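You operate a simulated robot arm through the tools that you are given. There is no shell and no other tool.

You run a simulated robot arm. Do the job below in one go: nothing can be reset, and whatever is moved stays where it is left.

## Task
Flare the soft bracket in the press and lay it on the purple mat.
Fine: set the knob to the bracket's label first, hole under the die, one stroke, fingers clear of the die, lever left up.
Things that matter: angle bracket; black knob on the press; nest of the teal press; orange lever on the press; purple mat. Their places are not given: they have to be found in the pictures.

It is judged by the outcome, as a careful person would: the job done as asked, and still so three seconds after it is handed in. It fails if anything else is knocked over, pushed out of place, dropped, spilled or broken.

## Robot
A 7-joint arm with a two-finger parallel gripper, fixed in place. Base frame: the origin is at the foot of the arm, x ahead of it, y to its left, z up; the work surface is at about z = 0. Readings come in cm, degrees, newtons and seconds.
With the tool pointing down near the work surface it reaches from about 24 to 62 cm from the base axis. Its first joint turns from -66.0 to 66.0 degrees. Payload 2.6 kg.
The TCP is the grasp point between the finger pads, 3 cm short of the fingertips. In the tool frame z runs along the fingers and y along their closing line. Largest opening 9.4 cm; finger width 2.8, thickness 1; the body of the gripper, 5 by 9.6 cm, starts 5.5 cm behind the TCP.
Orientation is told as [roll, pitch, yaw] about the base's x, y, z axes, in that order, counted from this pose: with the fingers straight down and closing along the base's y, the tool's x points along the base's -x, its y along +y and its z along -z.

## Interface
- The arm moves only by the tool servo_tool. Its argument "increments" is text: rows parted by semicolons, each of 7 numbers parted by spaces: the shift along the tool's x, y, z in units of 30 mm (1.0 is 30 mm), then the turn, a rotation vector about the tool's x, y, z in units of 6 degrees (1.0 is 6 degrees), then the gripper command, from -1 (shut) to 1 (fully open), values between in proportion. In form: dx dy dz rx ry rz claw; .... A call has 1 to 20 rows; each row shifts and turns the commanded pose from where the row before left it, along the tool's axes as they then stand. A call with a number of a shift or a turn outside -1 to 1 is refused whole. Rows are played at 5 a second. More than 5 cm and 8.6 degrees between two rows, or a gripper value outside its range, and nothing of the call is played. A pose out of reach is approached as far as the arm can. The call stops where the force on the tool passes 40 N (or 10 N more than at its start, if that is more) or the arm is blocked; 0.2 s more then pass. Each finger travels about 7.2 cm/s and halts on what it meets, pressing with about 29 N; the grip force reading is that of the motor and also rises with nothing between the fingers. The clock runs only during rows and for 0.2 s after the last one: add rows that do not move to give the fingers time. The reply holds the time, the measured pose of the TCP, the force on the tool along the base axes, the opening and the grip force, in the units named above and with some noise, with the torque about the TCP (base axes, N m) and any sound that the robot's microphone picked up, and new pictures: "show" is both (left out), scene, wrist or none.
- Cameras (640 x 400 px; columns grow to the right, rows downward): "scene" is fixed at [4.5, 44.51, 55.62]; the picture's right is [-0.66, -0.75, 0.00], its down [-0.48, 0.42, -0.77] and it looks along [0.58, -0.51, -0.64] (base axes); focal length 222 px, centre (320, 200). "wrist" rides on the gripper at [7.6, 1.4, -10.3] in the tool frame; the picture's right is [-0.18, 0.98, 0.00], its down [-0.75, -0.14, -0.64] and it looks along [-0.63, -0.12, 0.77] (tool axes); focal length 243 px, centre (320, 200).
- pixel_to_xyz(camera, pixels): for up to 12 pixels [column, row] of the newest picture of that camera ("zoom" is the newest enlarged one), the place [x, y, z] in the base frame of the surface seen there, good to about 0.2 cm. It takes no simulated time.
- enlarge(camera, box): a new picture of the part [left, top, right, bottom] of that camera's present view, enlarged. It takes no simulated time.
- hand_in(): hands the job in; it is judged then, once.

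Unless the task says otherwise, let go and move clear before handing in.

The tools are called after "Emit:" as name(argument=value, ...) on one line, values as JSON. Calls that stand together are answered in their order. servo_tool: Moves the arm, as the interface text tells. Its arguments: {"type":"object","properties":{"increments":{"type":"string"},"show":{"type":"string","enum":["both","scene","wrist","none"]}},"required":["increments"]} The other tools are called the same way: pixel_to_xyz (camera, pixels) gives the place of the surface under pixels of a picture; enlarge (camera, box) takes an enlarged picture of a part of a camera's view; hand_in () hands the job in.

At the start:

```text
time: 0.0
tcp_pos: [32.17, 16.28, 40.97]
tcp_rot: [0.1, 0.0, -0.1]
force: [0.1, 0.1, 0.6]
moment: [-0.01, 0.03, -0.04]
width: 9.43
gripper_force: 0.1
```

scene: 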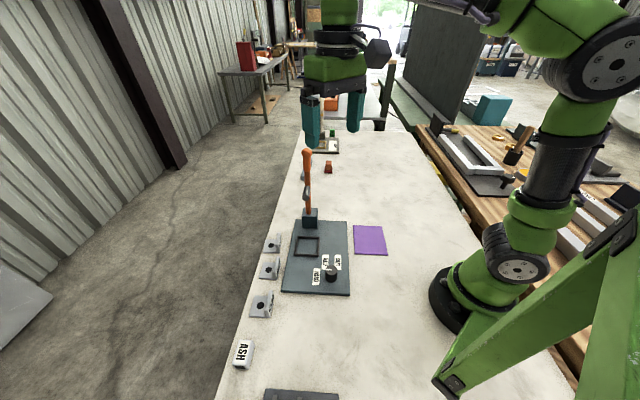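
wrist: 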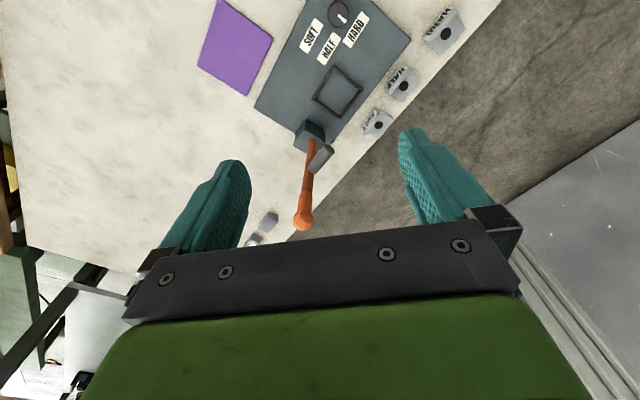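

The scene shows the teal press plate around (318,258), with the orange lever at (308,175), the knob at (331,272), three brackets at (272,243), (269,268), (262,305), and the purple mat at (370,240). I'll enlarge to read the labels.

Emit:
enlarge(camera="scene", box=[220, 130, 420, 330])

Emit:
enlarge(camera="wrist", box=[240, 0, 480, 150])

```text
2.00 times, centred on (320, 230) of scene
```

zoom: 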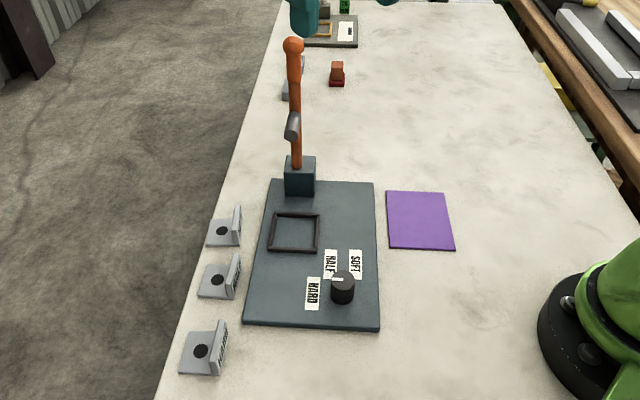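

```text
2.67 times, centred on (360, 75) of wrist
```

zoom: 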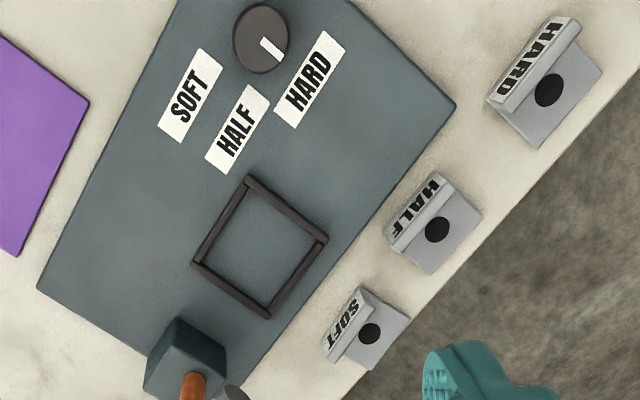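

The wrist zoom shows labels: SOFT bracket at zoom (365,330), HALF (435,225), HARD (550,80); knob pointer at zoom (270,47) points toward HARD. I'll get coordinates.

Emit:
pixel_to_xyz(camera="zoom", pixels=[[260, 40], [278, 55], [263, 40], [190, 95], [238, 130], [310, 80], [248, 177], [327, 240], [265, 315], [193, 263], [260, 245], [37, 288]])

Emit:
pixel_to_xyz(camera="zoom", pixels=[[370, 334], [343, 325], [360, 288], [322, 350], [370, 370], [410, 318], [437, 230], [180, 330], [190, 385], [455, 105], [150, 395], [225, 355]])

Emit:
pixel_to_xyz(camera="scene", pixels=[[308, 152], [309, 175], [307, 195], [310, 215], [305, 196], [354, 226], [382, 226], [387, 254], [357, 254], [331, 268], [275, 235], [268, 245]])

```text
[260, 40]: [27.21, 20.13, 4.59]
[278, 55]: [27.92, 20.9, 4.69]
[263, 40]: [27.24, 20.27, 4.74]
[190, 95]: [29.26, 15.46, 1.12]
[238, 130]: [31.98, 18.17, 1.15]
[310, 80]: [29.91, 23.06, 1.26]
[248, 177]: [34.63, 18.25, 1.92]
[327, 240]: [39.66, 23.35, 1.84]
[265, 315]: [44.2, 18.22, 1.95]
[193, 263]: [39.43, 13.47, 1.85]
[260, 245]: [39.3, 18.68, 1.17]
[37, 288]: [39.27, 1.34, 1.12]
```

```text
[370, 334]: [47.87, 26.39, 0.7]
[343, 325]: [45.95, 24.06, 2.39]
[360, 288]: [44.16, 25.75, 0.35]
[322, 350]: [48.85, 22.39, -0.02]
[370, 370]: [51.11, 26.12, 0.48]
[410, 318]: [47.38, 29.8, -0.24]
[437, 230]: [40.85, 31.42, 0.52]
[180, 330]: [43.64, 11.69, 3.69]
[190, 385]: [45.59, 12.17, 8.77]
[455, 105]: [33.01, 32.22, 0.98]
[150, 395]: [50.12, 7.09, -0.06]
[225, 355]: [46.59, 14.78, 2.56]
```

```text
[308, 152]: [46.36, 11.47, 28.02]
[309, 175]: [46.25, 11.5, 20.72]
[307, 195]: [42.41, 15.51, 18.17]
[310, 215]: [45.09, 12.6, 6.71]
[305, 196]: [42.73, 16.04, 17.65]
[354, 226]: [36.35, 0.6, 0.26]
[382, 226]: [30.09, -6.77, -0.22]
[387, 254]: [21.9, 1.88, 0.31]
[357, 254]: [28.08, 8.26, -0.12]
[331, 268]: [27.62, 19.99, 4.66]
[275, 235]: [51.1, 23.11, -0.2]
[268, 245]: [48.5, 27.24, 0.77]
```

The nest centre is about (39.5,18.3), the lever stands at about (46,11.5) with a die on its near side. I'll zoom in on the lever/die and the knob for details.

Emit:
enlarge(camera="scene", box=[270, 140, 350, 240])

Emit:
enlarge(camera="wrist", box=[270, 110, 370, 240])

Emit:
enlarge(camera="scene", box=[245, 220, 345, 300])

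```text
4.00 times, centred on (310, 190) of scene
```

zoom: 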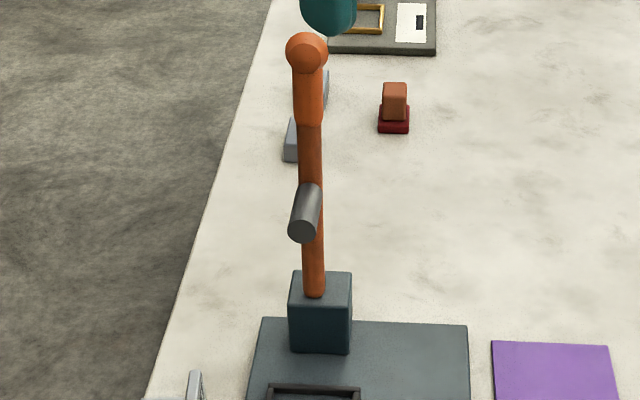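

```text
3.08 times, centred on (320, 175) of wrist
```

zoom: 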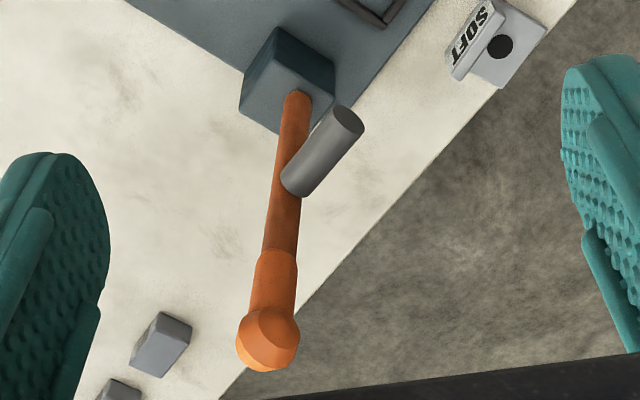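

```text
5.00 times, centred on (295, 260) of scene
```

zoom: 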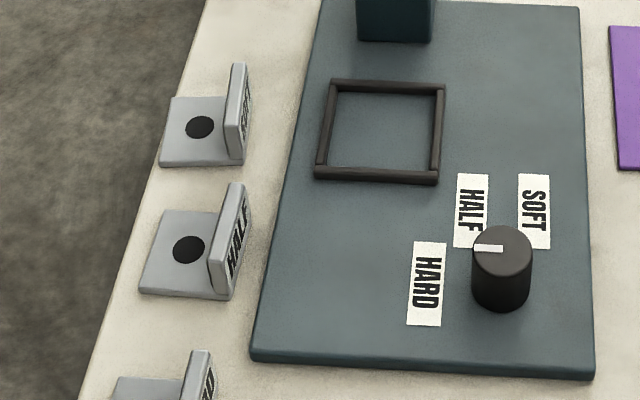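

The soft bracket (zoom (205,115)) has a flat foot with a hole and an upright flange carrying the label. I'll measure the bracket, nest inner edges and knob with this zoom.

Emit:
pixel_to_xyz(camera="zoom", pixels=[[200, 127], [200, 116], [200, 138], [186, 127], [213, 127], [160, 160], [174, 98], [225, 155], [228, 100], [235, 66], [229, 152], [243, 160]])

Emit:
pixel_to_xyz(camera="zoom", pixels=[[331, 84], [442, 88], [437, 180], [317, 176], [340, 98], [432, 98], [428, 167], [331, 163], [384, 130], [246, 66], [238, 70], [245, 130]])

Emit:
pixel_to_xyz(camera="zoom", pixels=[[502, 248], [476, 248], [502, 230], [530, 250], [502, 272], [503, 305], [488, 247], [426, 283], [472, 210], [534, 210], [395, 30], [252, 355]])

```text
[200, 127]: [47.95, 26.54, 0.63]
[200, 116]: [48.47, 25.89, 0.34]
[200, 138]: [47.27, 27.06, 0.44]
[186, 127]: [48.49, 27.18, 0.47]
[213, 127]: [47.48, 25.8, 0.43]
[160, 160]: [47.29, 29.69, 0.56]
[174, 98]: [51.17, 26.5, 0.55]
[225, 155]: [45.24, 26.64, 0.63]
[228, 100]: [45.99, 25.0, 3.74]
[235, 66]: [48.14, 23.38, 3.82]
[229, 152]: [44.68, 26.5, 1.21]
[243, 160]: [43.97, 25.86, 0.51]
```

```text
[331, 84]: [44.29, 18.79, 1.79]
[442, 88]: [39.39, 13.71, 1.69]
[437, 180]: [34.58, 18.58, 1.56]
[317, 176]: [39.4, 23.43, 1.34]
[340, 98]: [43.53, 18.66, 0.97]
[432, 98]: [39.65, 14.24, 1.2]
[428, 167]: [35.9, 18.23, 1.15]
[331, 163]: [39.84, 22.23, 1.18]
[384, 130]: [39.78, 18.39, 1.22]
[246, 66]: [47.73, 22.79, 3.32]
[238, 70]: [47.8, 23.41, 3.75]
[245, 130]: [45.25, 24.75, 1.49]
```

```text
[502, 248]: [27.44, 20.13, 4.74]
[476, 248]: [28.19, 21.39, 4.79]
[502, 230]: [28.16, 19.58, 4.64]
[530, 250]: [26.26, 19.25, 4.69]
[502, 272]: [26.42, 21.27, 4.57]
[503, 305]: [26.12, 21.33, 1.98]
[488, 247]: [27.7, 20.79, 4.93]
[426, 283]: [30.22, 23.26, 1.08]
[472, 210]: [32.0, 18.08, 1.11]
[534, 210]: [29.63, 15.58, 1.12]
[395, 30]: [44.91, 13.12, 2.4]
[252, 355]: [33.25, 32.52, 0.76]
```

The knob centre is about (27.25,20.4), top z≈4.7, pointer at about +45° (HARD); the SOFT label lies about -64° from it in base yaw. I'll move the open gripper above the knob and look from closer first.

Emit:
servo_tool(increments="0.182 0.152 0.94 0 0 0 0.4; 0.182 0.152 0.94 0 0 0 0.4; 0.182 0.152 0.94 0 0 0 0.4; 0.182 0.152 0.94 0 0 0 0.4; 0.182 0.152 0.94 0 0 0 0.4; 0.182 0.152 0.94 0 0 0 0.4; 0.182 0.152 0.94 0 0 0 0.4; 0.182 0.152 0.94 0 0 0 0.4; 0.182 0.152 0.94 0 0 0 0.4; 0 0 0 0 0 0 0.4")

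```text
time: 2.2
tcp_pos: [27.12, 20.54, 15.68]
tcp_rot: [0.1, -0.1, -0.1]
force: [0.4, 0.5, -0.4]
moment: [-0.03, 0.01, -0.02]
width: 6.59
gripper_force: 0.0
```

scene: 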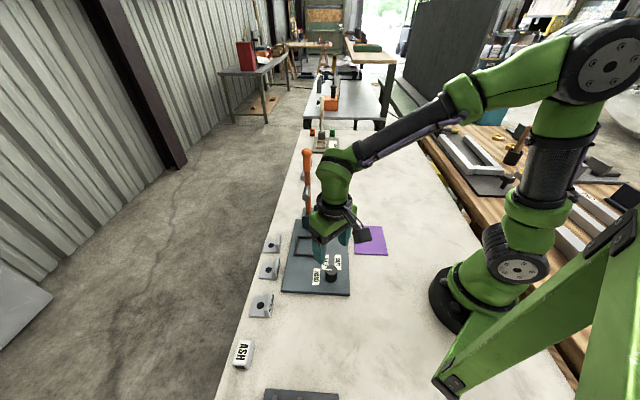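
wrist: 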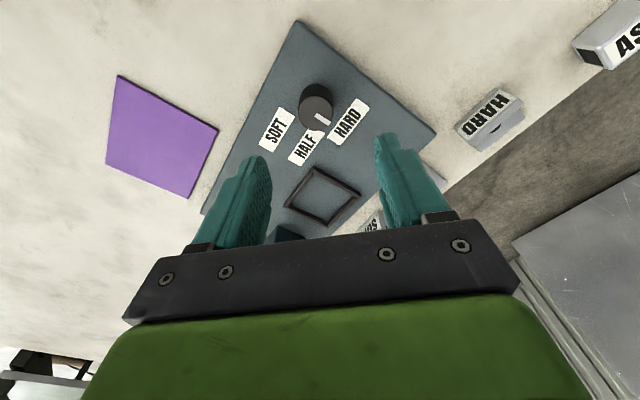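

The arm sits above the knob, seen at wrist (316,105). I'll enlarge it to measure pointer and labels accurately.

Emit:
enlarge(camera="wrist", box=[250, 60, 390, 180])

Emit:
enlarge(camera="scene", box=[290, 130, 390, 300])

```text
3.33 times, centred on (320, 120) of wrist
```

zoom: 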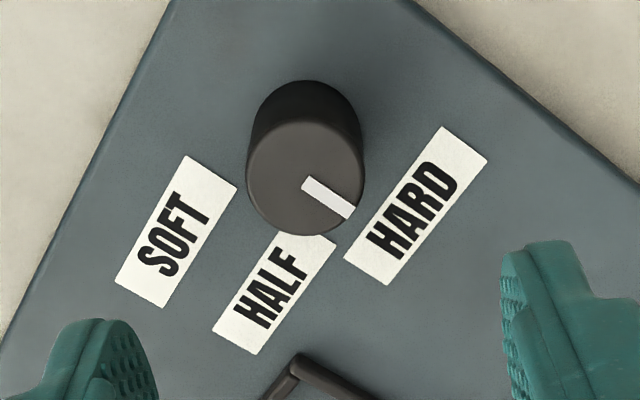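

```text
2.35 times, centred on (340, 215) of scene
```

zoom: 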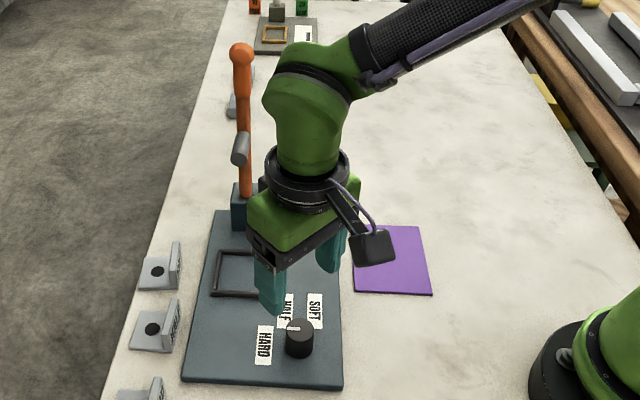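

I need coordinates of the pointer and labels; taking them from the wrist picture directly.

Emit:
enlarge(camera="wrist", box=[250, 60, 390, 180])

Emit:
pixel_to_xyz(camera="zoom", pixels=[[303, 178], [307, 183], [350, 213], [250, 178], [360, 178], [303, 125], [303, 230], [176, 231], [274, 294], [415, 206], [170, 5], [270, 395]])

```text
3.33 times, centred on (320, 120) of wrist
```

zoom: 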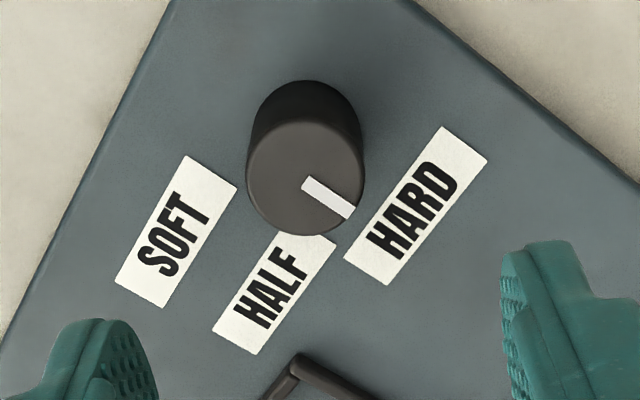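

```text
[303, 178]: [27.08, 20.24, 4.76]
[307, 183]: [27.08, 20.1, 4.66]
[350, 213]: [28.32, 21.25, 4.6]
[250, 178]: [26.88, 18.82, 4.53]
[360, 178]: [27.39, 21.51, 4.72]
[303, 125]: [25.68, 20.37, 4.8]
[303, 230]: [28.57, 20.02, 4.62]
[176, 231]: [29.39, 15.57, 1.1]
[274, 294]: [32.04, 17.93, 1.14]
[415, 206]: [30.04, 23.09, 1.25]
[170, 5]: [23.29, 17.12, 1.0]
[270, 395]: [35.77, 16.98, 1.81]
```

Knob centre reads (27.12,20.2), pointer at about 42–45°, SOFT label direction -63.6°, so I need about -109° of turn. I'll yaw to +48°, centre over the knob, and check.

Emit:
servo_tool(increments="0 -0.11 0 0 0 0 0.4; 0 0 0 0 0 -1 0.4; 0 0 0 0 0 -1 0.4; 0 0 0 0 0 -1 0.4; 0 0 0 0 0 -1 0.4; 0 0 0 0 0 -1 0.4; 0 0 0 0 0 -1 0.4; 0 0 0 0 0 -1 0.4; 0 0 0 0 0 -1 0.4; 0 0 1 0 0 0 0.2; 0 0 1 0 0 0 0.2; 0 0 0 0 0 0 0.2")

```text
time: 4.8
tcp_pos: [27.27, 20.12, 9.1]
tcp_rot: [0.1, -0.1, 48.0]
force: [-0.3, -0.5, -0.3]
moment: [0.02, -0.02, -0.02]
width: 5.64
gripper_force: 0.1
```

scene: 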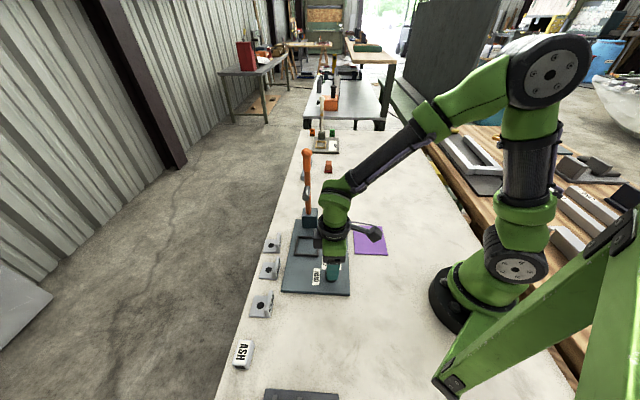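
wrist: 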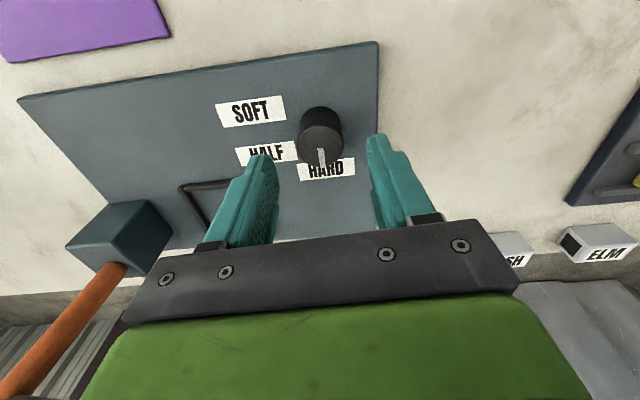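

The knob (wrist (321,133)) is centred between the fingers. I'll descend to z≈4.7 so the pads surround the knob, and close.

Emit:
servo_tool(increments="0 0.04 0.75 0 0 0 0.2; 0 0 0.7 0 0 0 0.2; 0 0 0 0 0 0 0.2; 0 0 0 0 0 0 -0.2; 0 0 0 0 0 0 -1; 0 0 0 0 0 0 -1; 0 0 0 0 0 0 -1")

```text
time: 6.4
tcp_pos: [27.21, 20.15, 5.02]
tcp_rot: [0.1, -0.1, 48.0]
force: [0.1, 3.6, -9.4]
moment: [0.16, -0.31, -0.02]
width: 3.18
gripper_force: 45.2
```

scene: 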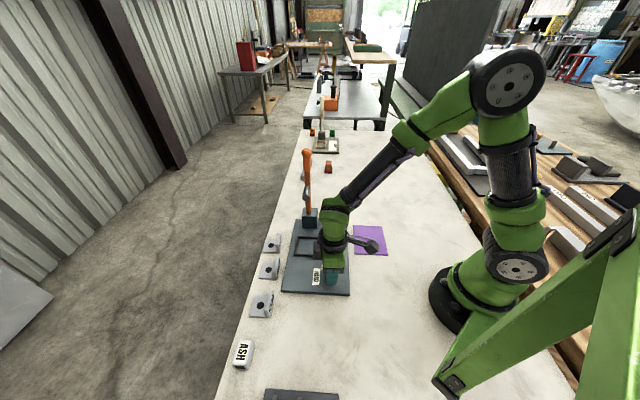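
wrist: 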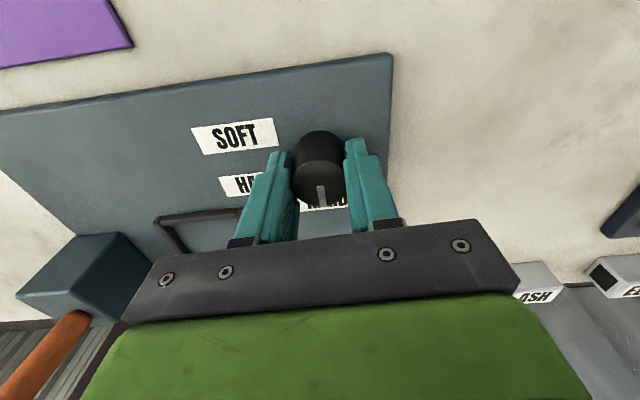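

The knob is held (width 3.18, grip 45 N). I'll rotate clockwise a first 30° and check that the knob follows.

Emit:
servo_tool(increments="0 0 0 0 0 0.8 -1; 0 0 0 0 0 1 -1; 0 0 0 0 0 1 -1; 0 0 0 0 0 1 -1; 0 0 0 0 0 1 -1; 0 0 0 0 0 0 -1")

```text
time: 7.8
tcp_pos: [27.2, 20.23, 5.16]
tcp_rot: [-0.1, 0.1, 19.0]
force: [4.3, -14.2, -27.1]
moment: [-0.22, -0.51, -0.03]
width: 3.13
gripper_force: 44.7
```

scene: 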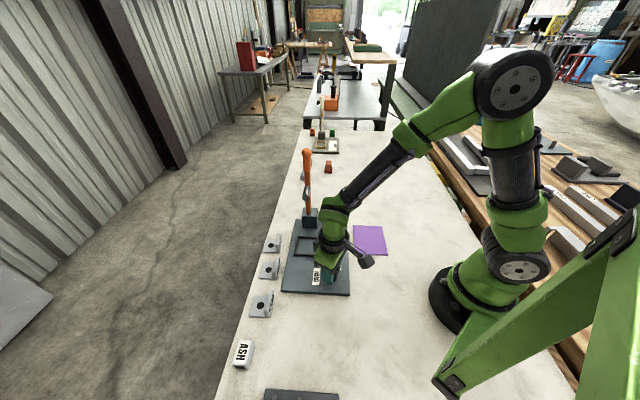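
wrist: 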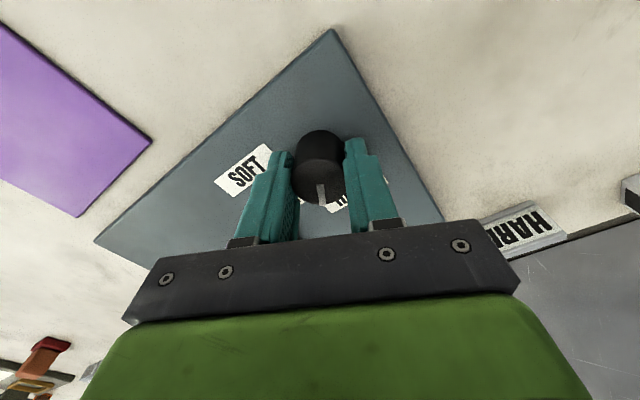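

The knob follows the fingers (pointer still at wrist (321,195)), but the load has grown to -27 N in z. I'll let go here to relieve it and read the free pose.

Emit:
servo_tool(increments="0 0 0 0 0 0 0; 0 0 0 0 0 0 0; 0 0 0 0 0 0 0", show="wrist")

```text
time: 8.6
tcp_pos: [27.18, 20.36, 5.1]
tcp_rot: [0.2, 0.0, 19.1]
force: [-0.6, -0.3, 0.6]
moment: [0.01, 0.02, -0.03]
width: 4.7
gripper_force: 0.0
```

wrist: 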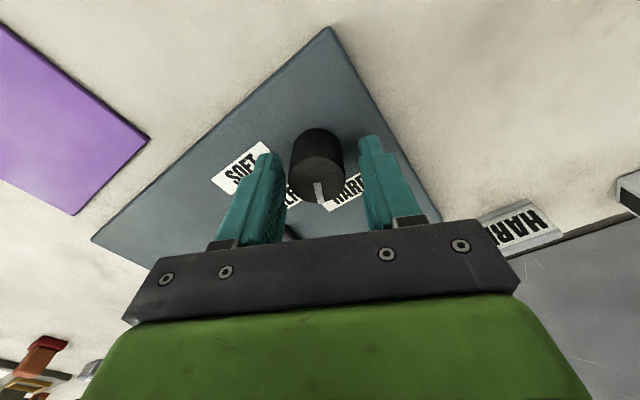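

Releasing cleared the force; the pointer now points at wrist (322,195). I'll measure its angle.

Emit:
enlarge(camera="wrist", box=[270, 110, 370, 220])

Emit:
pixel_to_xyz(camera="wrist", pixels=[[319, 182], [323, 201], [318, 165], [319, 160], [300, 185], [340, 185], [318, 200], [245, 170]])

```text
3.64 times, centred on (320, 165) of wrist
```

zoom: 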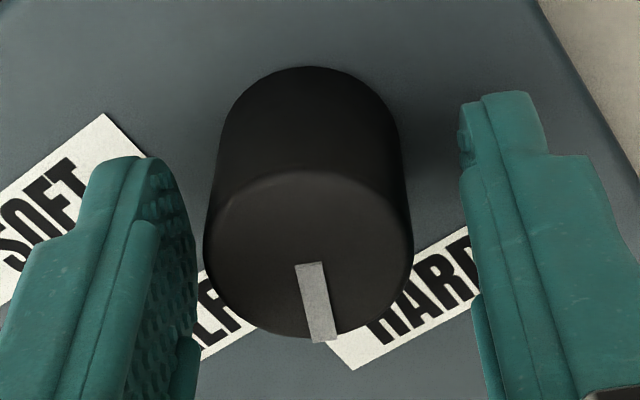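

```text
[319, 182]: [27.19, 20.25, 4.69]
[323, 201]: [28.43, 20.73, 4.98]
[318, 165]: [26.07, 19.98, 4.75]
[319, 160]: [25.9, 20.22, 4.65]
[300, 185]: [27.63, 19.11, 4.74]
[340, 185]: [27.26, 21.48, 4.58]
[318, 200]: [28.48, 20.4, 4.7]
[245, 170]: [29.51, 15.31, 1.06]
```

The pointer is at about 16–20°, so about 82° remain. I'll re-centre, regrip, turn another 42°, and release.

Emit:
servo_tool(increments="0.036 -0.044 0.13 0 0 0 0; 0 0 0 0 0 0 0; 0 0 0 0 0 0 0; 0 0 0 0 0 0 -1; 0 0 0 0 0 0 -1; 0 0 0 0 0 0 -1; 0 0 0 0 0 1 -1; 0 0 0 0 0 1 -1; 0 0 0 0 0 1 -1; 0 0 0 0 0 1 -1; 0 0 0 0 0 1 -1; 0 0 0 0 0 1 -1; 0 0 0 0 0 1 -1; 0 0 0 0 0 0 -1", show="wrist")

```text
time: 11.6
tcp_pos: [27.23, 20.15, 4.86]
tcp_rot: [0.1, -0.1, -23.0]
force: [13.6, 12.9, -34.2]
moment: [-0.12, -0.05, 0.1]
width: 3.15
gripper_force: 44.5
```

wrist: 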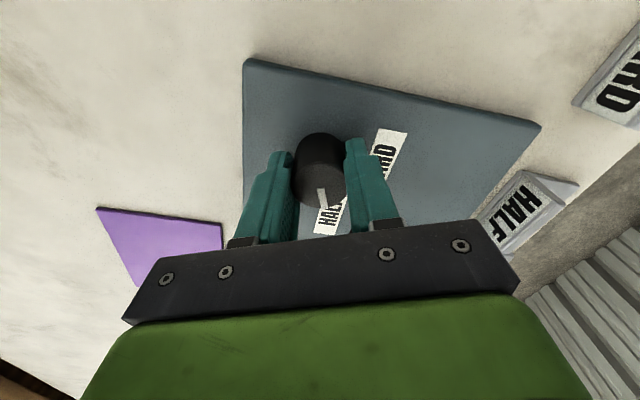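

Turned to about -23° with the knob following; z load is -34 N again, so I'll release, regrip and turn on about 40°.

Emit:
servo_tool(increments="0 0 0 0 0 0 0; 0 0 0 0 0 0 0; 0 0 0.05 0 0 0 0; 0 0 0 0 0 0 0", show="wrist")

Emit:
enlarge(camera="wrist", box=[250, 110, 390, 230])

```text
time: 12.6
tcp_pos: [27.19, 20.16, 4.71]
tcp_rot: [0.1, 0.1, -22.8]
force: [0.4, 0.3, 0.5]
moment: [-0.04, 0.03, 0.03]
width: 4.69
gripper_force: 0.1
```

wrist: 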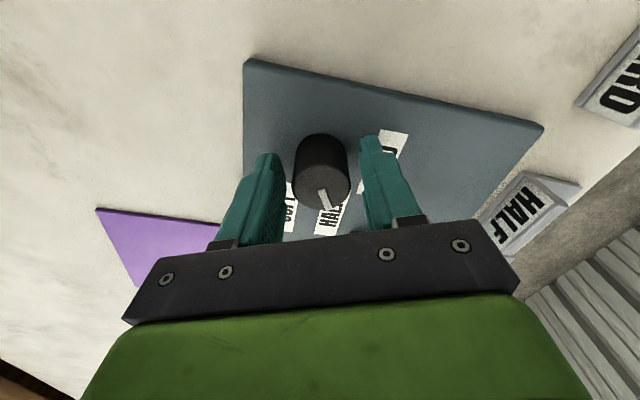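

```text
3.33 times, centred on (320, 170) of wrist
```

zoom: 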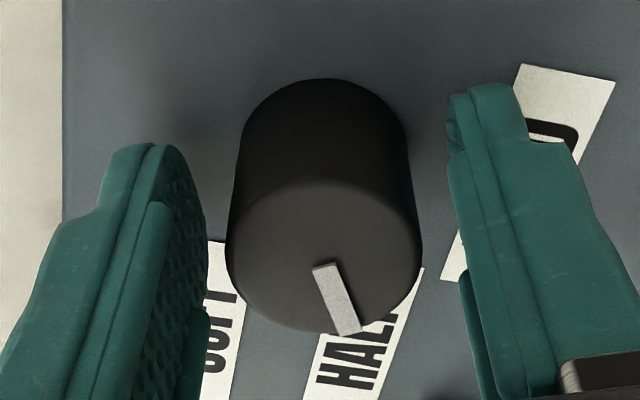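

After release the pointer tilted a little relative to the fingers (zoom (325,268)→(348,333)). I'll measure its current angle.

Emit:
pixel_to_xyz(camera="zoom", pixels=[[326, 255], [327, 270], [348, 330], [230, 250], [420, 250], [324, 190], [324, 325], [337, 300]])

```text
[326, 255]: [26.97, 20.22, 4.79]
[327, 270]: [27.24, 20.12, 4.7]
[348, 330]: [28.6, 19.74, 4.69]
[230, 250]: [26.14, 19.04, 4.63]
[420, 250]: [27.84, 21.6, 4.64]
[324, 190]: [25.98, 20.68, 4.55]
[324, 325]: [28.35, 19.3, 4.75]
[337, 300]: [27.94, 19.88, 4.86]
```

The pointer is at about -16°; about 48° remain to SOFT (-63.6°). I'll regrip and turn 50°.

Emit:
servo_tool(increments="0 0 0 0 0 0 -1; 0 0 0 0 0 0 -1; 0 0 0 0 0 0 -1; 0 0 0 0 0 1 -1; 0 0 0 0 0 1 -1; 0 0 0 0 0 1 -1; 0 0 0 0 0 1 -1; 0 0 0 0 0 1 -1; 0 0 0 0 0 1 -1; 0 0 0 0 0 1 -1; 0 0 0 0 0 1 -1; 0 0 0 0 0 0 -1; 0 0 0 0 0 0 -1", show="wrist")

Emit:
enlarge(camera="wrist", box=[250, 110, 390, 230])

```text
time: 15.4
tcp_pos: [27.17, 20.29, 4.7]
tcp_rot: [0.0, 0.1, -70.9]
force: [3.8, 8.1, 12.2]
moment: [-0.2, 0.55, -0.01]
width: 3.13
gripper_force: 45.2
```

wrist: 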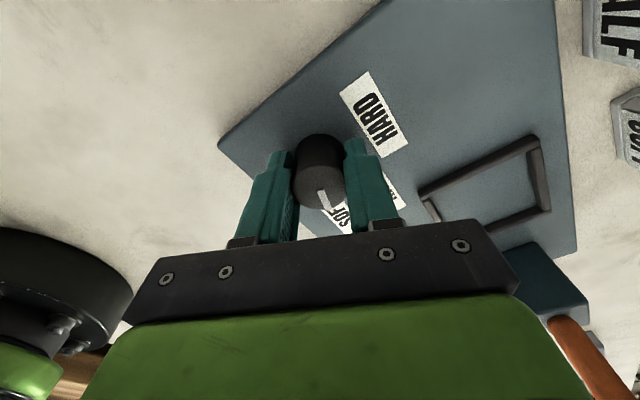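

```text
3.33 times, centred on (320, 170) of wrist
```

zoom: 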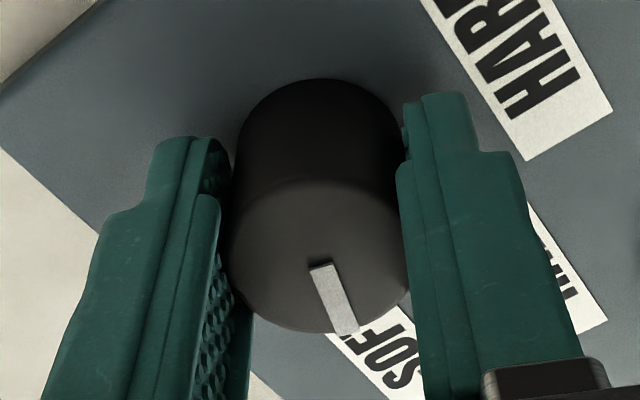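

Now the pointer points close to the SOFT label. I'll release, rise clear, and measure the pointer angle.

Emit:
servo_tool(increments="0 0 0 0 0 0 0.1; 0 0 0 0 0 0 0.1; 0 0 -0.5 0 0 0 0.2; 0 0 -1 0 0 0 0.2; 0 0 -1 0 0 0 0.4; 0 0 -1 0 0 0 0.4; 0 0 0 0 0 0 0.4")

Emit:
enlarge(camera="wrist", box=[250, 50, 390, 170])

```text
time: 17.0
tcp_pos: [27.28, 20.22, 15.09]
tcp_rot: [0.0, 0.1, -70.9]
force: [0.1, -0.1, -0.7]
moment: [-0.02, 0.01, 0.03]
width: 6.58
gripper_force: 0.2
```

scene: 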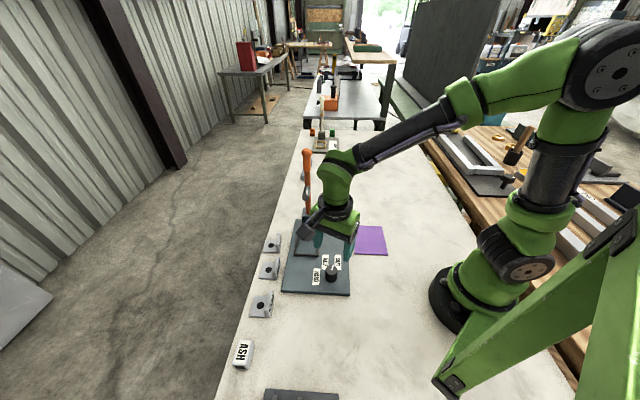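
wrist: 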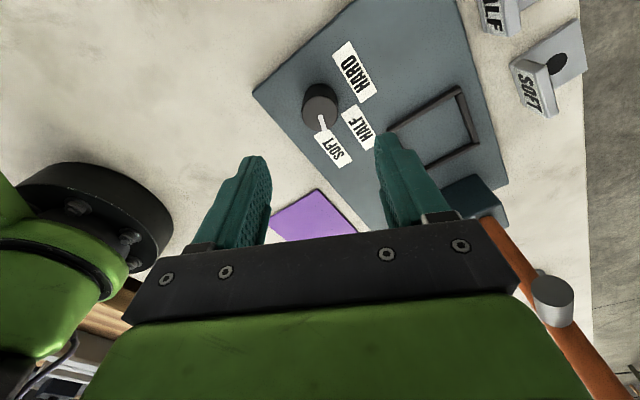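

```text
3.33 times, centred on (320, 110) of wrist
```

zoom: 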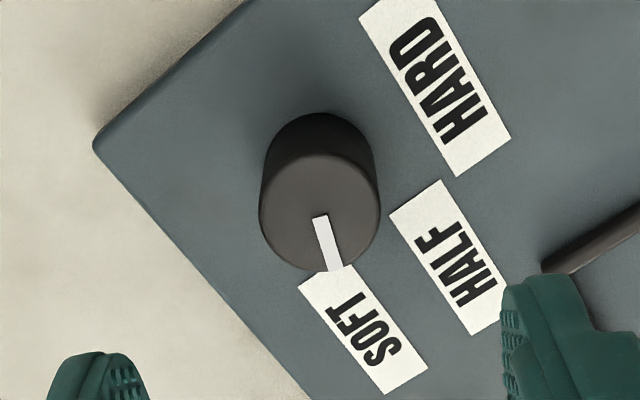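

The pointer at zoom (328,242) points at the SOFT label (363,330). I'll check the exact angle.

Emit:
pixel_to_xyz(camera="zoom", pixels=[[319, 218], [334, 268], [327, 242], [262, 210], [378, 210], [320, 155], [320, 262], [363, 330], [450, 257], [435, 88]])

Emit:
enlarge(camera="scene", box=[295, 240, 355, 300])

```text
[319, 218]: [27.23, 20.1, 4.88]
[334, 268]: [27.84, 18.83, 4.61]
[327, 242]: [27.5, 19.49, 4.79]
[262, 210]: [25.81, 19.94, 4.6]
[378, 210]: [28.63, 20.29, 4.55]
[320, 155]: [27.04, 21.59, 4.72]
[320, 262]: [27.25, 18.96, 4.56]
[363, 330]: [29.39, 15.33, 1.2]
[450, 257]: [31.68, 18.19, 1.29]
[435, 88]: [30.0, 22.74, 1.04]
```

```text
6.67 times, centred on (325, 270) of scene
```

zoom: 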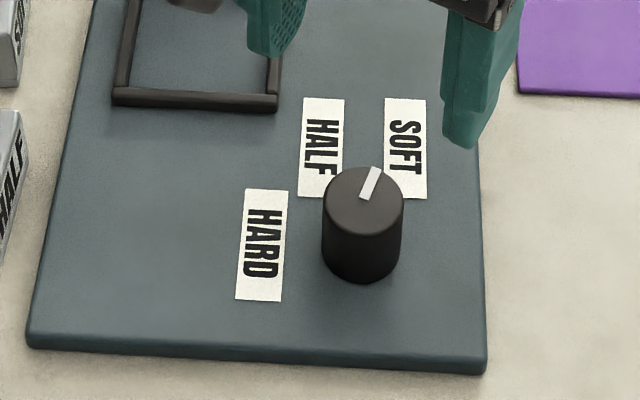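

The pointer direction is -64.3°, matching the SOFT label (about -64°). Next I'll rotate to yaw ≈ -41° and go around (away from the lever/die) to hover near the soft bracket.

Emit:
servo_tool(increments="0 0 -0.3 0 0 -1 0.4; 0 0 -0.3 0 0 -1 0.4; 0 0 0 0 0 -1 0.4; 0 0 0 0 0 -1 0.4; 0 0 0 0 0 -1 0.4; 0.04 0.83 0 0 0 0 0.4; 0.04 0.83 0 0 0 0 0.4; 0.04 0.83 0 0 0 0 0.4; 0.04 0.83 0 0 0 0 0.4; 0.04 0.83 0 0 0 0 0.4; -0.76 0.35 0 0 0 0 0.4; -0.76 0.35 0 0 0 0 0.4; -0.76 0.35 0 0 0 0 0.4; -0.76 0.35 0 0 0 0 0.4; -0.76 0.35 0 0 0 0 0.4; 0 0 0 0 0 0 0.4")

```text
time: 20.4
tcp_pos: [46.88, 26.55, 16.97]
tcp_rot: [0.0, 0.0, -40.8]
force: [0.1, -0.1, 0.7]
moment: [0.01, 0.0, -0.03]
width: 6.57
gripper_force: 0.0
```

scene: 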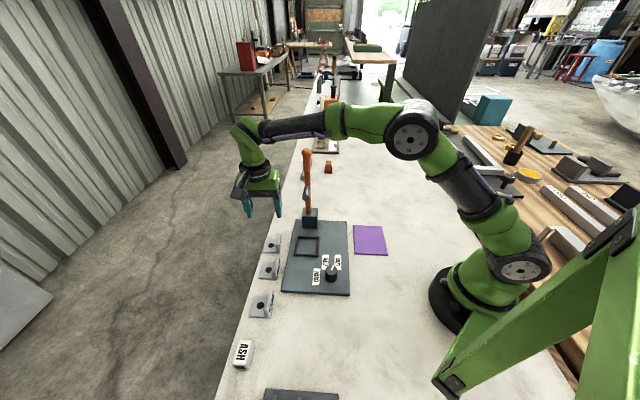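
wrist: 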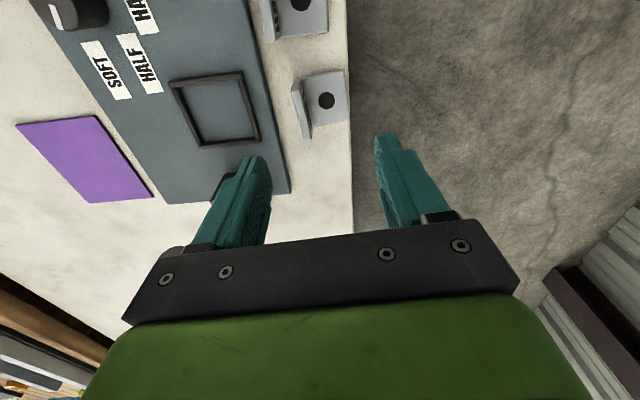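

The wrist now shows both the nest (215,110) and the soft bracket (320,105), which sits close to the table edge. I'll enlarge to measure both precisely.

Emit:
enlarge(camera="wrist", box=[270, 55, 370, 155])

Emit:
pixel_to_xyz(camera="zoom", pixels=[[340, 183], [340, 155], [340, 210], [313, 183], [370, 183], [255, 135], [275, 315], [430, 260], [422, 75], [250, 140], [225, 150], [268, 330]])

Emit:
enlarge(camera="wrist", box=[150, 50, 290, 170])

```text
4.00 times, centred on (320, 105) of wrist
```

zoom: 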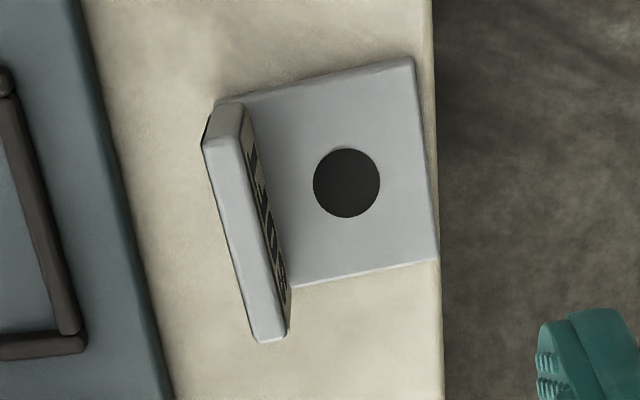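

```text
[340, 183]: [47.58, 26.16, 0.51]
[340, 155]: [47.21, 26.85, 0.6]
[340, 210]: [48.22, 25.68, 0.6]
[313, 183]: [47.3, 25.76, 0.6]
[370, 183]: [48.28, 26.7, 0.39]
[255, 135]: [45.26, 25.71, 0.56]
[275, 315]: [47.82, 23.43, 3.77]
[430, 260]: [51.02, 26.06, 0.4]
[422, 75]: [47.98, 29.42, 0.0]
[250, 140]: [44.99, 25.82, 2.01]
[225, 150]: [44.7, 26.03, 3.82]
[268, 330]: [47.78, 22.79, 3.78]
```

```text
3.33 times, centred on (220, 110) of wrist
```

zoom: 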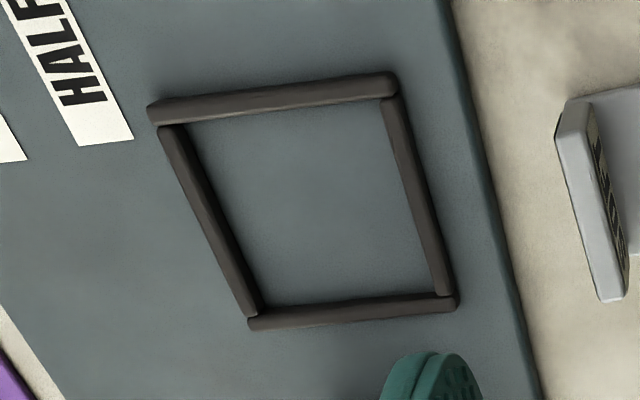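

I'll re-enlarge on the bracket and sample its edges, then the nest, to get exact angles.

Emit:
enlarge(camera="wrist", box=[270, 55, 370, 155])

Emit:
pixel_to_xyz(camera="zoom", pixels=[[222, 145], [230, 180], [240, 220], [250, 260], [260, 300], [269, 332], [412, 70], [418, 115], [424, 165], [430, 210], [434, 250], [300, 280]])

Emit:
pixel_to_xyz(camera="zoom", pixels=[[270, 98], [310, 88], [350, 77], [390, 66], [320, 280], [360, 274], [400, 264], [425, 258], [316, 165], [366, 205], [340, 150], [340, 216]])

Emit:
enlarge(camera="wrist", box=[150, 50, 290, 170])

Emit:
pixel_to_xyz(camera="zoom", pixels=[[160, 115], [270, 95], [390, 83], [420, 190], [450, 300], [350, 310], [250, 322], [205, 215], [310, 200], [190, 122], [385, 105], [268, 305]])

Emit:
pixel_to_xyz(camera="zoom", pixels=[[432, 290], [410, 190], [230, 205], [212, 205], [330, 298], [280, 106], [455, 20], [480, 120], [510, 230], [530, 320], [340, 318], [280, 88]])

```text
4.00 times, centred on (320, 105) of wrist
```

zoom: 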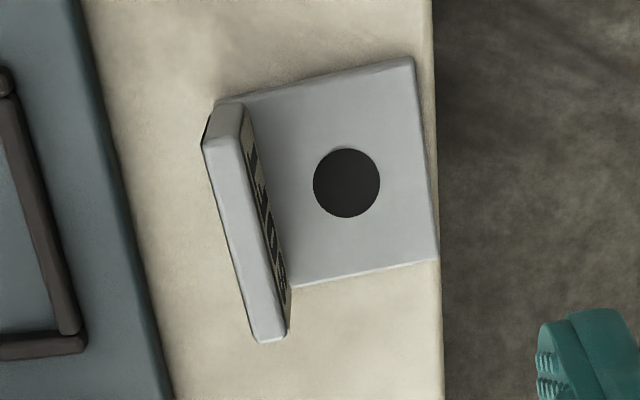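

```text
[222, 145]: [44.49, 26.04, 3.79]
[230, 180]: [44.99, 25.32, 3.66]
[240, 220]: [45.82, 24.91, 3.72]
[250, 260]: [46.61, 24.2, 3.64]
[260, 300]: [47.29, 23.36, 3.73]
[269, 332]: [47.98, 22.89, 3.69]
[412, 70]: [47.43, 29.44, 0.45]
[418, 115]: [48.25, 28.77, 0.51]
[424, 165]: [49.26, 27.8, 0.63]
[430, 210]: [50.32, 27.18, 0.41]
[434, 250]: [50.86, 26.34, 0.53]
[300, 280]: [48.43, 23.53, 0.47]
```

```text
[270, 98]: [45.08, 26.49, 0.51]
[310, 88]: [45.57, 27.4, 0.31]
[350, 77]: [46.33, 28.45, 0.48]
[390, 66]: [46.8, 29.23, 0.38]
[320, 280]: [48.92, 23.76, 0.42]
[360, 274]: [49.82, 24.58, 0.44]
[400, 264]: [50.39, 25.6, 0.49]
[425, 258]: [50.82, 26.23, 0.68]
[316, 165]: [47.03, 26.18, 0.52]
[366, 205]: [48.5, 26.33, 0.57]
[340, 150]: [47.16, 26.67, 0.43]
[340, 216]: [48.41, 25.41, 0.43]
```

```text
3.33 times, centred on (220, 110) of wrist
```

zoom: 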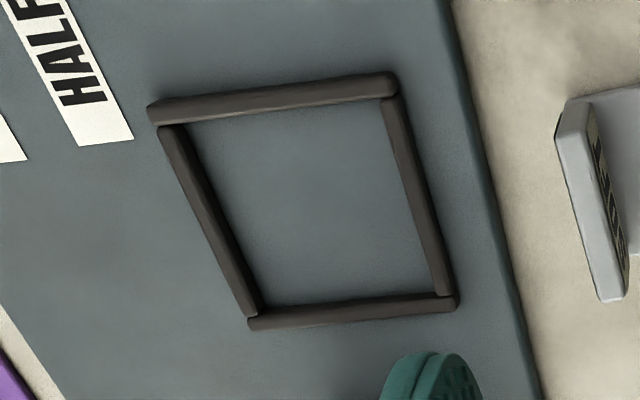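

```text
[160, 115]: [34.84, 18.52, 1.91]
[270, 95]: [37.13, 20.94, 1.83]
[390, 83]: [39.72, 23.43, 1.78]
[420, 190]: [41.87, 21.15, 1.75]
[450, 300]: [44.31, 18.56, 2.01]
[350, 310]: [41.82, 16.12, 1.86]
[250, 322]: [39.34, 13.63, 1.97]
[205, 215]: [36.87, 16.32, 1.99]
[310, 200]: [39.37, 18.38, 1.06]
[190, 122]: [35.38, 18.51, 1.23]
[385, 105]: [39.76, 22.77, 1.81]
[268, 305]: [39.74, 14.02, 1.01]
```

```text
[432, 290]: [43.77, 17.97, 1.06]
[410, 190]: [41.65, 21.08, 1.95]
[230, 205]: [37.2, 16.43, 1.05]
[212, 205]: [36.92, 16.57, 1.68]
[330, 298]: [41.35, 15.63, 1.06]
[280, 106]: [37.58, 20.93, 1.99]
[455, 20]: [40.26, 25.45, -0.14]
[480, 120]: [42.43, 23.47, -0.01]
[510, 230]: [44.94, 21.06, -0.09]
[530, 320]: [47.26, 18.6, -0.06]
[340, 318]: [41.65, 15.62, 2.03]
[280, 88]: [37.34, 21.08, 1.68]
```

Bracket flange normal is at about 48.3°, hole centre (47.75,26.2), flange centre (46.2,24.45); nest centre ≈ (39.55,18.5) at 45°. I'll check the lever/die geometry from the scene view to confirm where the die lands.

Emit:
enlarge(camera="scene", box=[280, 140, 340, 235])

```text
4.21 times, centred on (310, 188) of scene
```

zoom: 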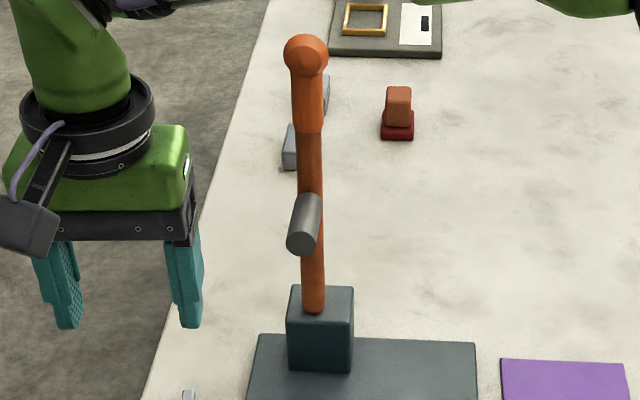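

Emit:
pixel_to_xyz(camera="zoom", pixels=[[306, 55], [306, 40], [307, 75], [308, 100], [308, 125], [309, 150], [310, 175], [313, 270], [313, 295], [313, 308], [301, 242], [305, 215]])

Emit:
pixel_to_xyz(camera="zoom", pixels=[[293, 290], [350, 290], [290, 320], [320, 345], [348, 310], [352, 370], [290, 365], [287, 242], [316, 242], [301, 255], [318, 200], [262, 337]])

```text
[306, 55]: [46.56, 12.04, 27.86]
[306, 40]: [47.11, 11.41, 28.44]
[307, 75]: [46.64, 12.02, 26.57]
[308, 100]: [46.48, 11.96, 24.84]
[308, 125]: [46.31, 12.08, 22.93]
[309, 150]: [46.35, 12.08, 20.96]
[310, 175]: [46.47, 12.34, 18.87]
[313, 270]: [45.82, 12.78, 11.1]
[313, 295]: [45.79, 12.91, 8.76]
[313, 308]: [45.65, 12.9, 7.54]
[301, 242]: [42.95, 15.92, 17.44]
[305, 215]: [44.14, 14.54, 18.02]
```

```text
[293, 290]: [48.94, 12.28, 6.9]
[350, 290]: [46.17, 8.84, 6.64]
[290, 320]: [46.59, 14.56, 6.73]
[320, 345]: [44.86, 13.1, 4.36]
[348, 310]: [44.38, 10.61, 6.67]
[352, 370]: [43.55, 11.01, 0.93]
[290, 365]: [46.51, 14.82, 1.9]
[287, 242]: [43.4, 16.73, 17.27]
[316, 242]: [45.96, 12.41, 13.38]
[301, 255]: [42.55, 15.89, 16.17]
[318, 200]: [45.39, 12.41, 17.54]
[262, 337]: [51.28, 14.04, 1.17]
```

The lever pivots at about (46.2,12.2,7) and the die swings in the plane through the nest centre, so a foot centred in the nest puts the hole under it. I'll shift over the flange, tilt the tool 20° so the wrist leans away from the lever, and narrow the opening.

Emit:
servo_tool(increments="-0.07 -0.34 0 0 0 0.13 0.4; -0.06 -0.34 0 0 0 0 0.2; 0 0 0 0 -0.833 0 0; 0 0 0 0 -0.833 0 -0.2; 0 0 0 0 -0.833 0 -0.36; 0 0 0 0 -0.833 0 -0.36; 0 0 0 0 0 0 -0.36")

```text
time: 22.0
tcp_pos: [45.75, 24.64, 16.98]
tcp_rot: [0.1, -20.0, -41.7]
force: [0.2, 0.9, 0.1]
moment: [-0.03, 0.02, 0.02]
width: 3.02
gripper_force: 0.2
```

scene: 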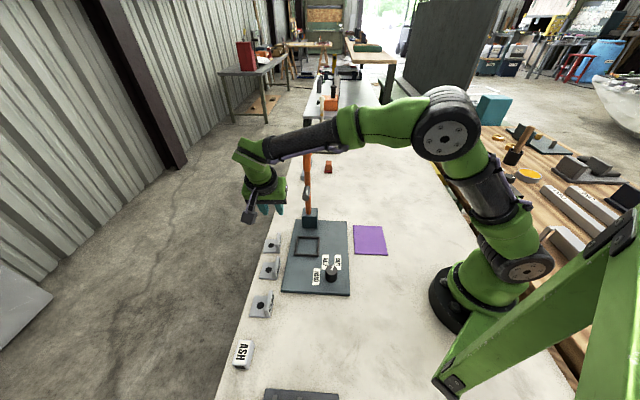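
wrist: 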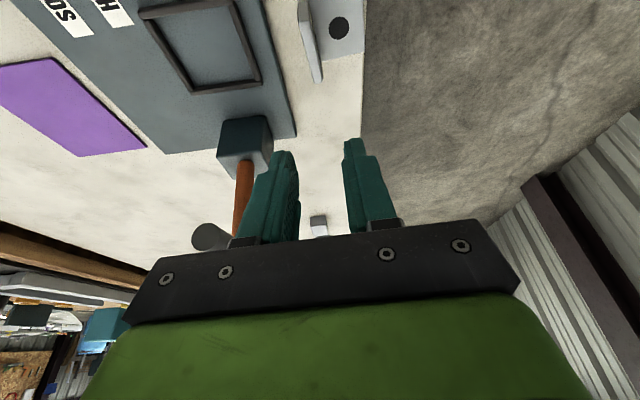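

The tool now leans away from the lever as intended. The forearm at scene (300,140) is near the lever's top in the picture, so I'll check the clearance in 3D.

Emit:
pixel_to_xyz(camera="scene", pixels=[[300, 130], [300, 140], [305, 150], [330, 140], [265, 150], [255, 160], [260, 185], [307, 160], [308, 175], [280, 145]])

Emit:
enlarge(camera="scene", box=[230, 90, 370, 260])

```text
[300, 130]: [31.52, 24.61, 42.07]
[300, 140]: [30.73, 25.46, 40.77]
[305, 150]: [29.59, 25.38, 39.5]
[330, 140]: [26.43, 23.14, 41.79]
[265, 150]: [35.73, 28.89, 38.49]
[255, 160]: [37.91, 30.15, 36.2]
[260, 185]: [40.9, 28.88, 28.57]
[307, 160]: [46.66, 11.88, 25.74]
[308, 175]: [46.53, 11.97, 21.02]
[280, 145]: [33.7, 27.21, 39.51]
```

```text
2.35 times, centred on (300, 175) of scene
```

zoom: 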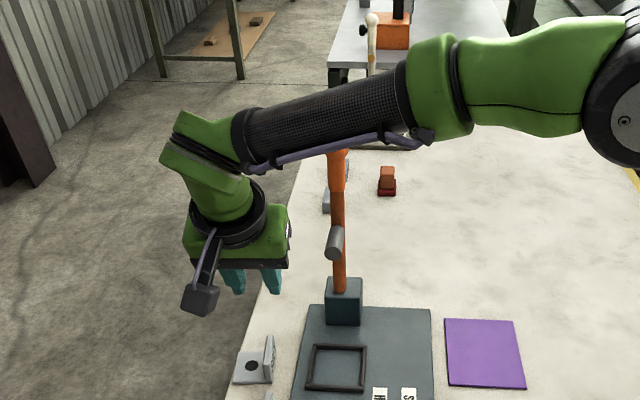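

The forearm is about (30,25,40), well clear of the lever. I'll re-measure the flange from this view.

Emit:
enlarge(camera="wrist", box=[270, 0, 370, 90])

```text
4.44 times, centred on (320, 45) of wrist
```

zoom: 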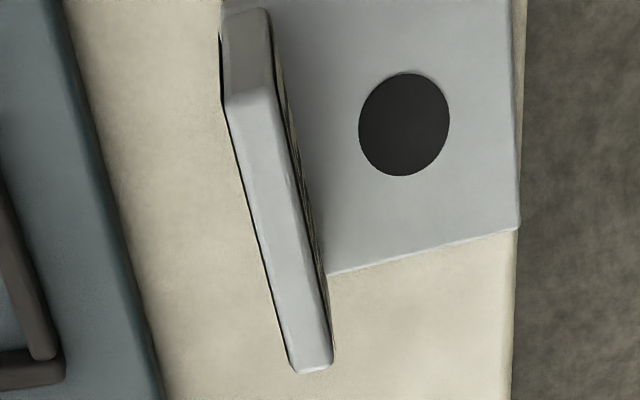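

Emit:
pixel_to_xyz(camera="zoom", pixels=[[252, 115], [260, 150], [270, 200], [282, 250], [293, 300], [308, 358], [231, 110], [297, 362], [278, 105], [324, 355], [404, 124], [404, 85]])

Emit:
pixel_to_xyz(camera="zoom", pixels=[[365, 124], [445, 124], [404, 168], [515, 60], [516, 120], [517, 180], [518, 220], [350, 268], [420, 250], [480, 238], [385, 90], [425, 160]])

```text
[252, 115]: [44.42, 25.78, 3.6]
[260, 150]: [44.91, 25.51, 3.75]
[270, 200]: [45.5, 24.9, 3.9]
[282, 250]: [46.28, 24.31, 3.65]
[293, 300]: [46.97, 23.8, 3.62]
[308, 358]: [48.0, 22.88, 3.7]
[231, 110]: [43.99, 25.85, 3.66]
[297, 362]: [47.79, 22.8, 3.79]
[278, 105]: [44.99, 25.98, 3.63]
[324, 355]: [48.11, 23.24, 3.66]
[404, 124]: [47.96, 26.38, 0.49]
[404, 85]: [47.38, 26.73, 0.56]
```

```text
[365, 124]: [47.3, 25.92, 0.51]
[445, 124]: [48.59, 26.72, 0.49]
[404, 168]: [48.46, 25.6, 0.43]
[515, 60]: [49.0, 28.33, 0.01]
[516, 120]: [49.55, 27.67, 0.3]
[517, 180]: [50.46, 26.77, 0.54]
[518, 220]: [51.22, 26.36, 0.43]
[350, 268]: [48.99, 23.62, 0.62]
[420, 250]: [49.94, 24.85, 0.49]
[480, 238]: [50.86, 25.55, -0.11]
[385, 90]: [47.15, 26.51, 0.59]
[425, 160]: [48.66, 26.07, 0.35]
```

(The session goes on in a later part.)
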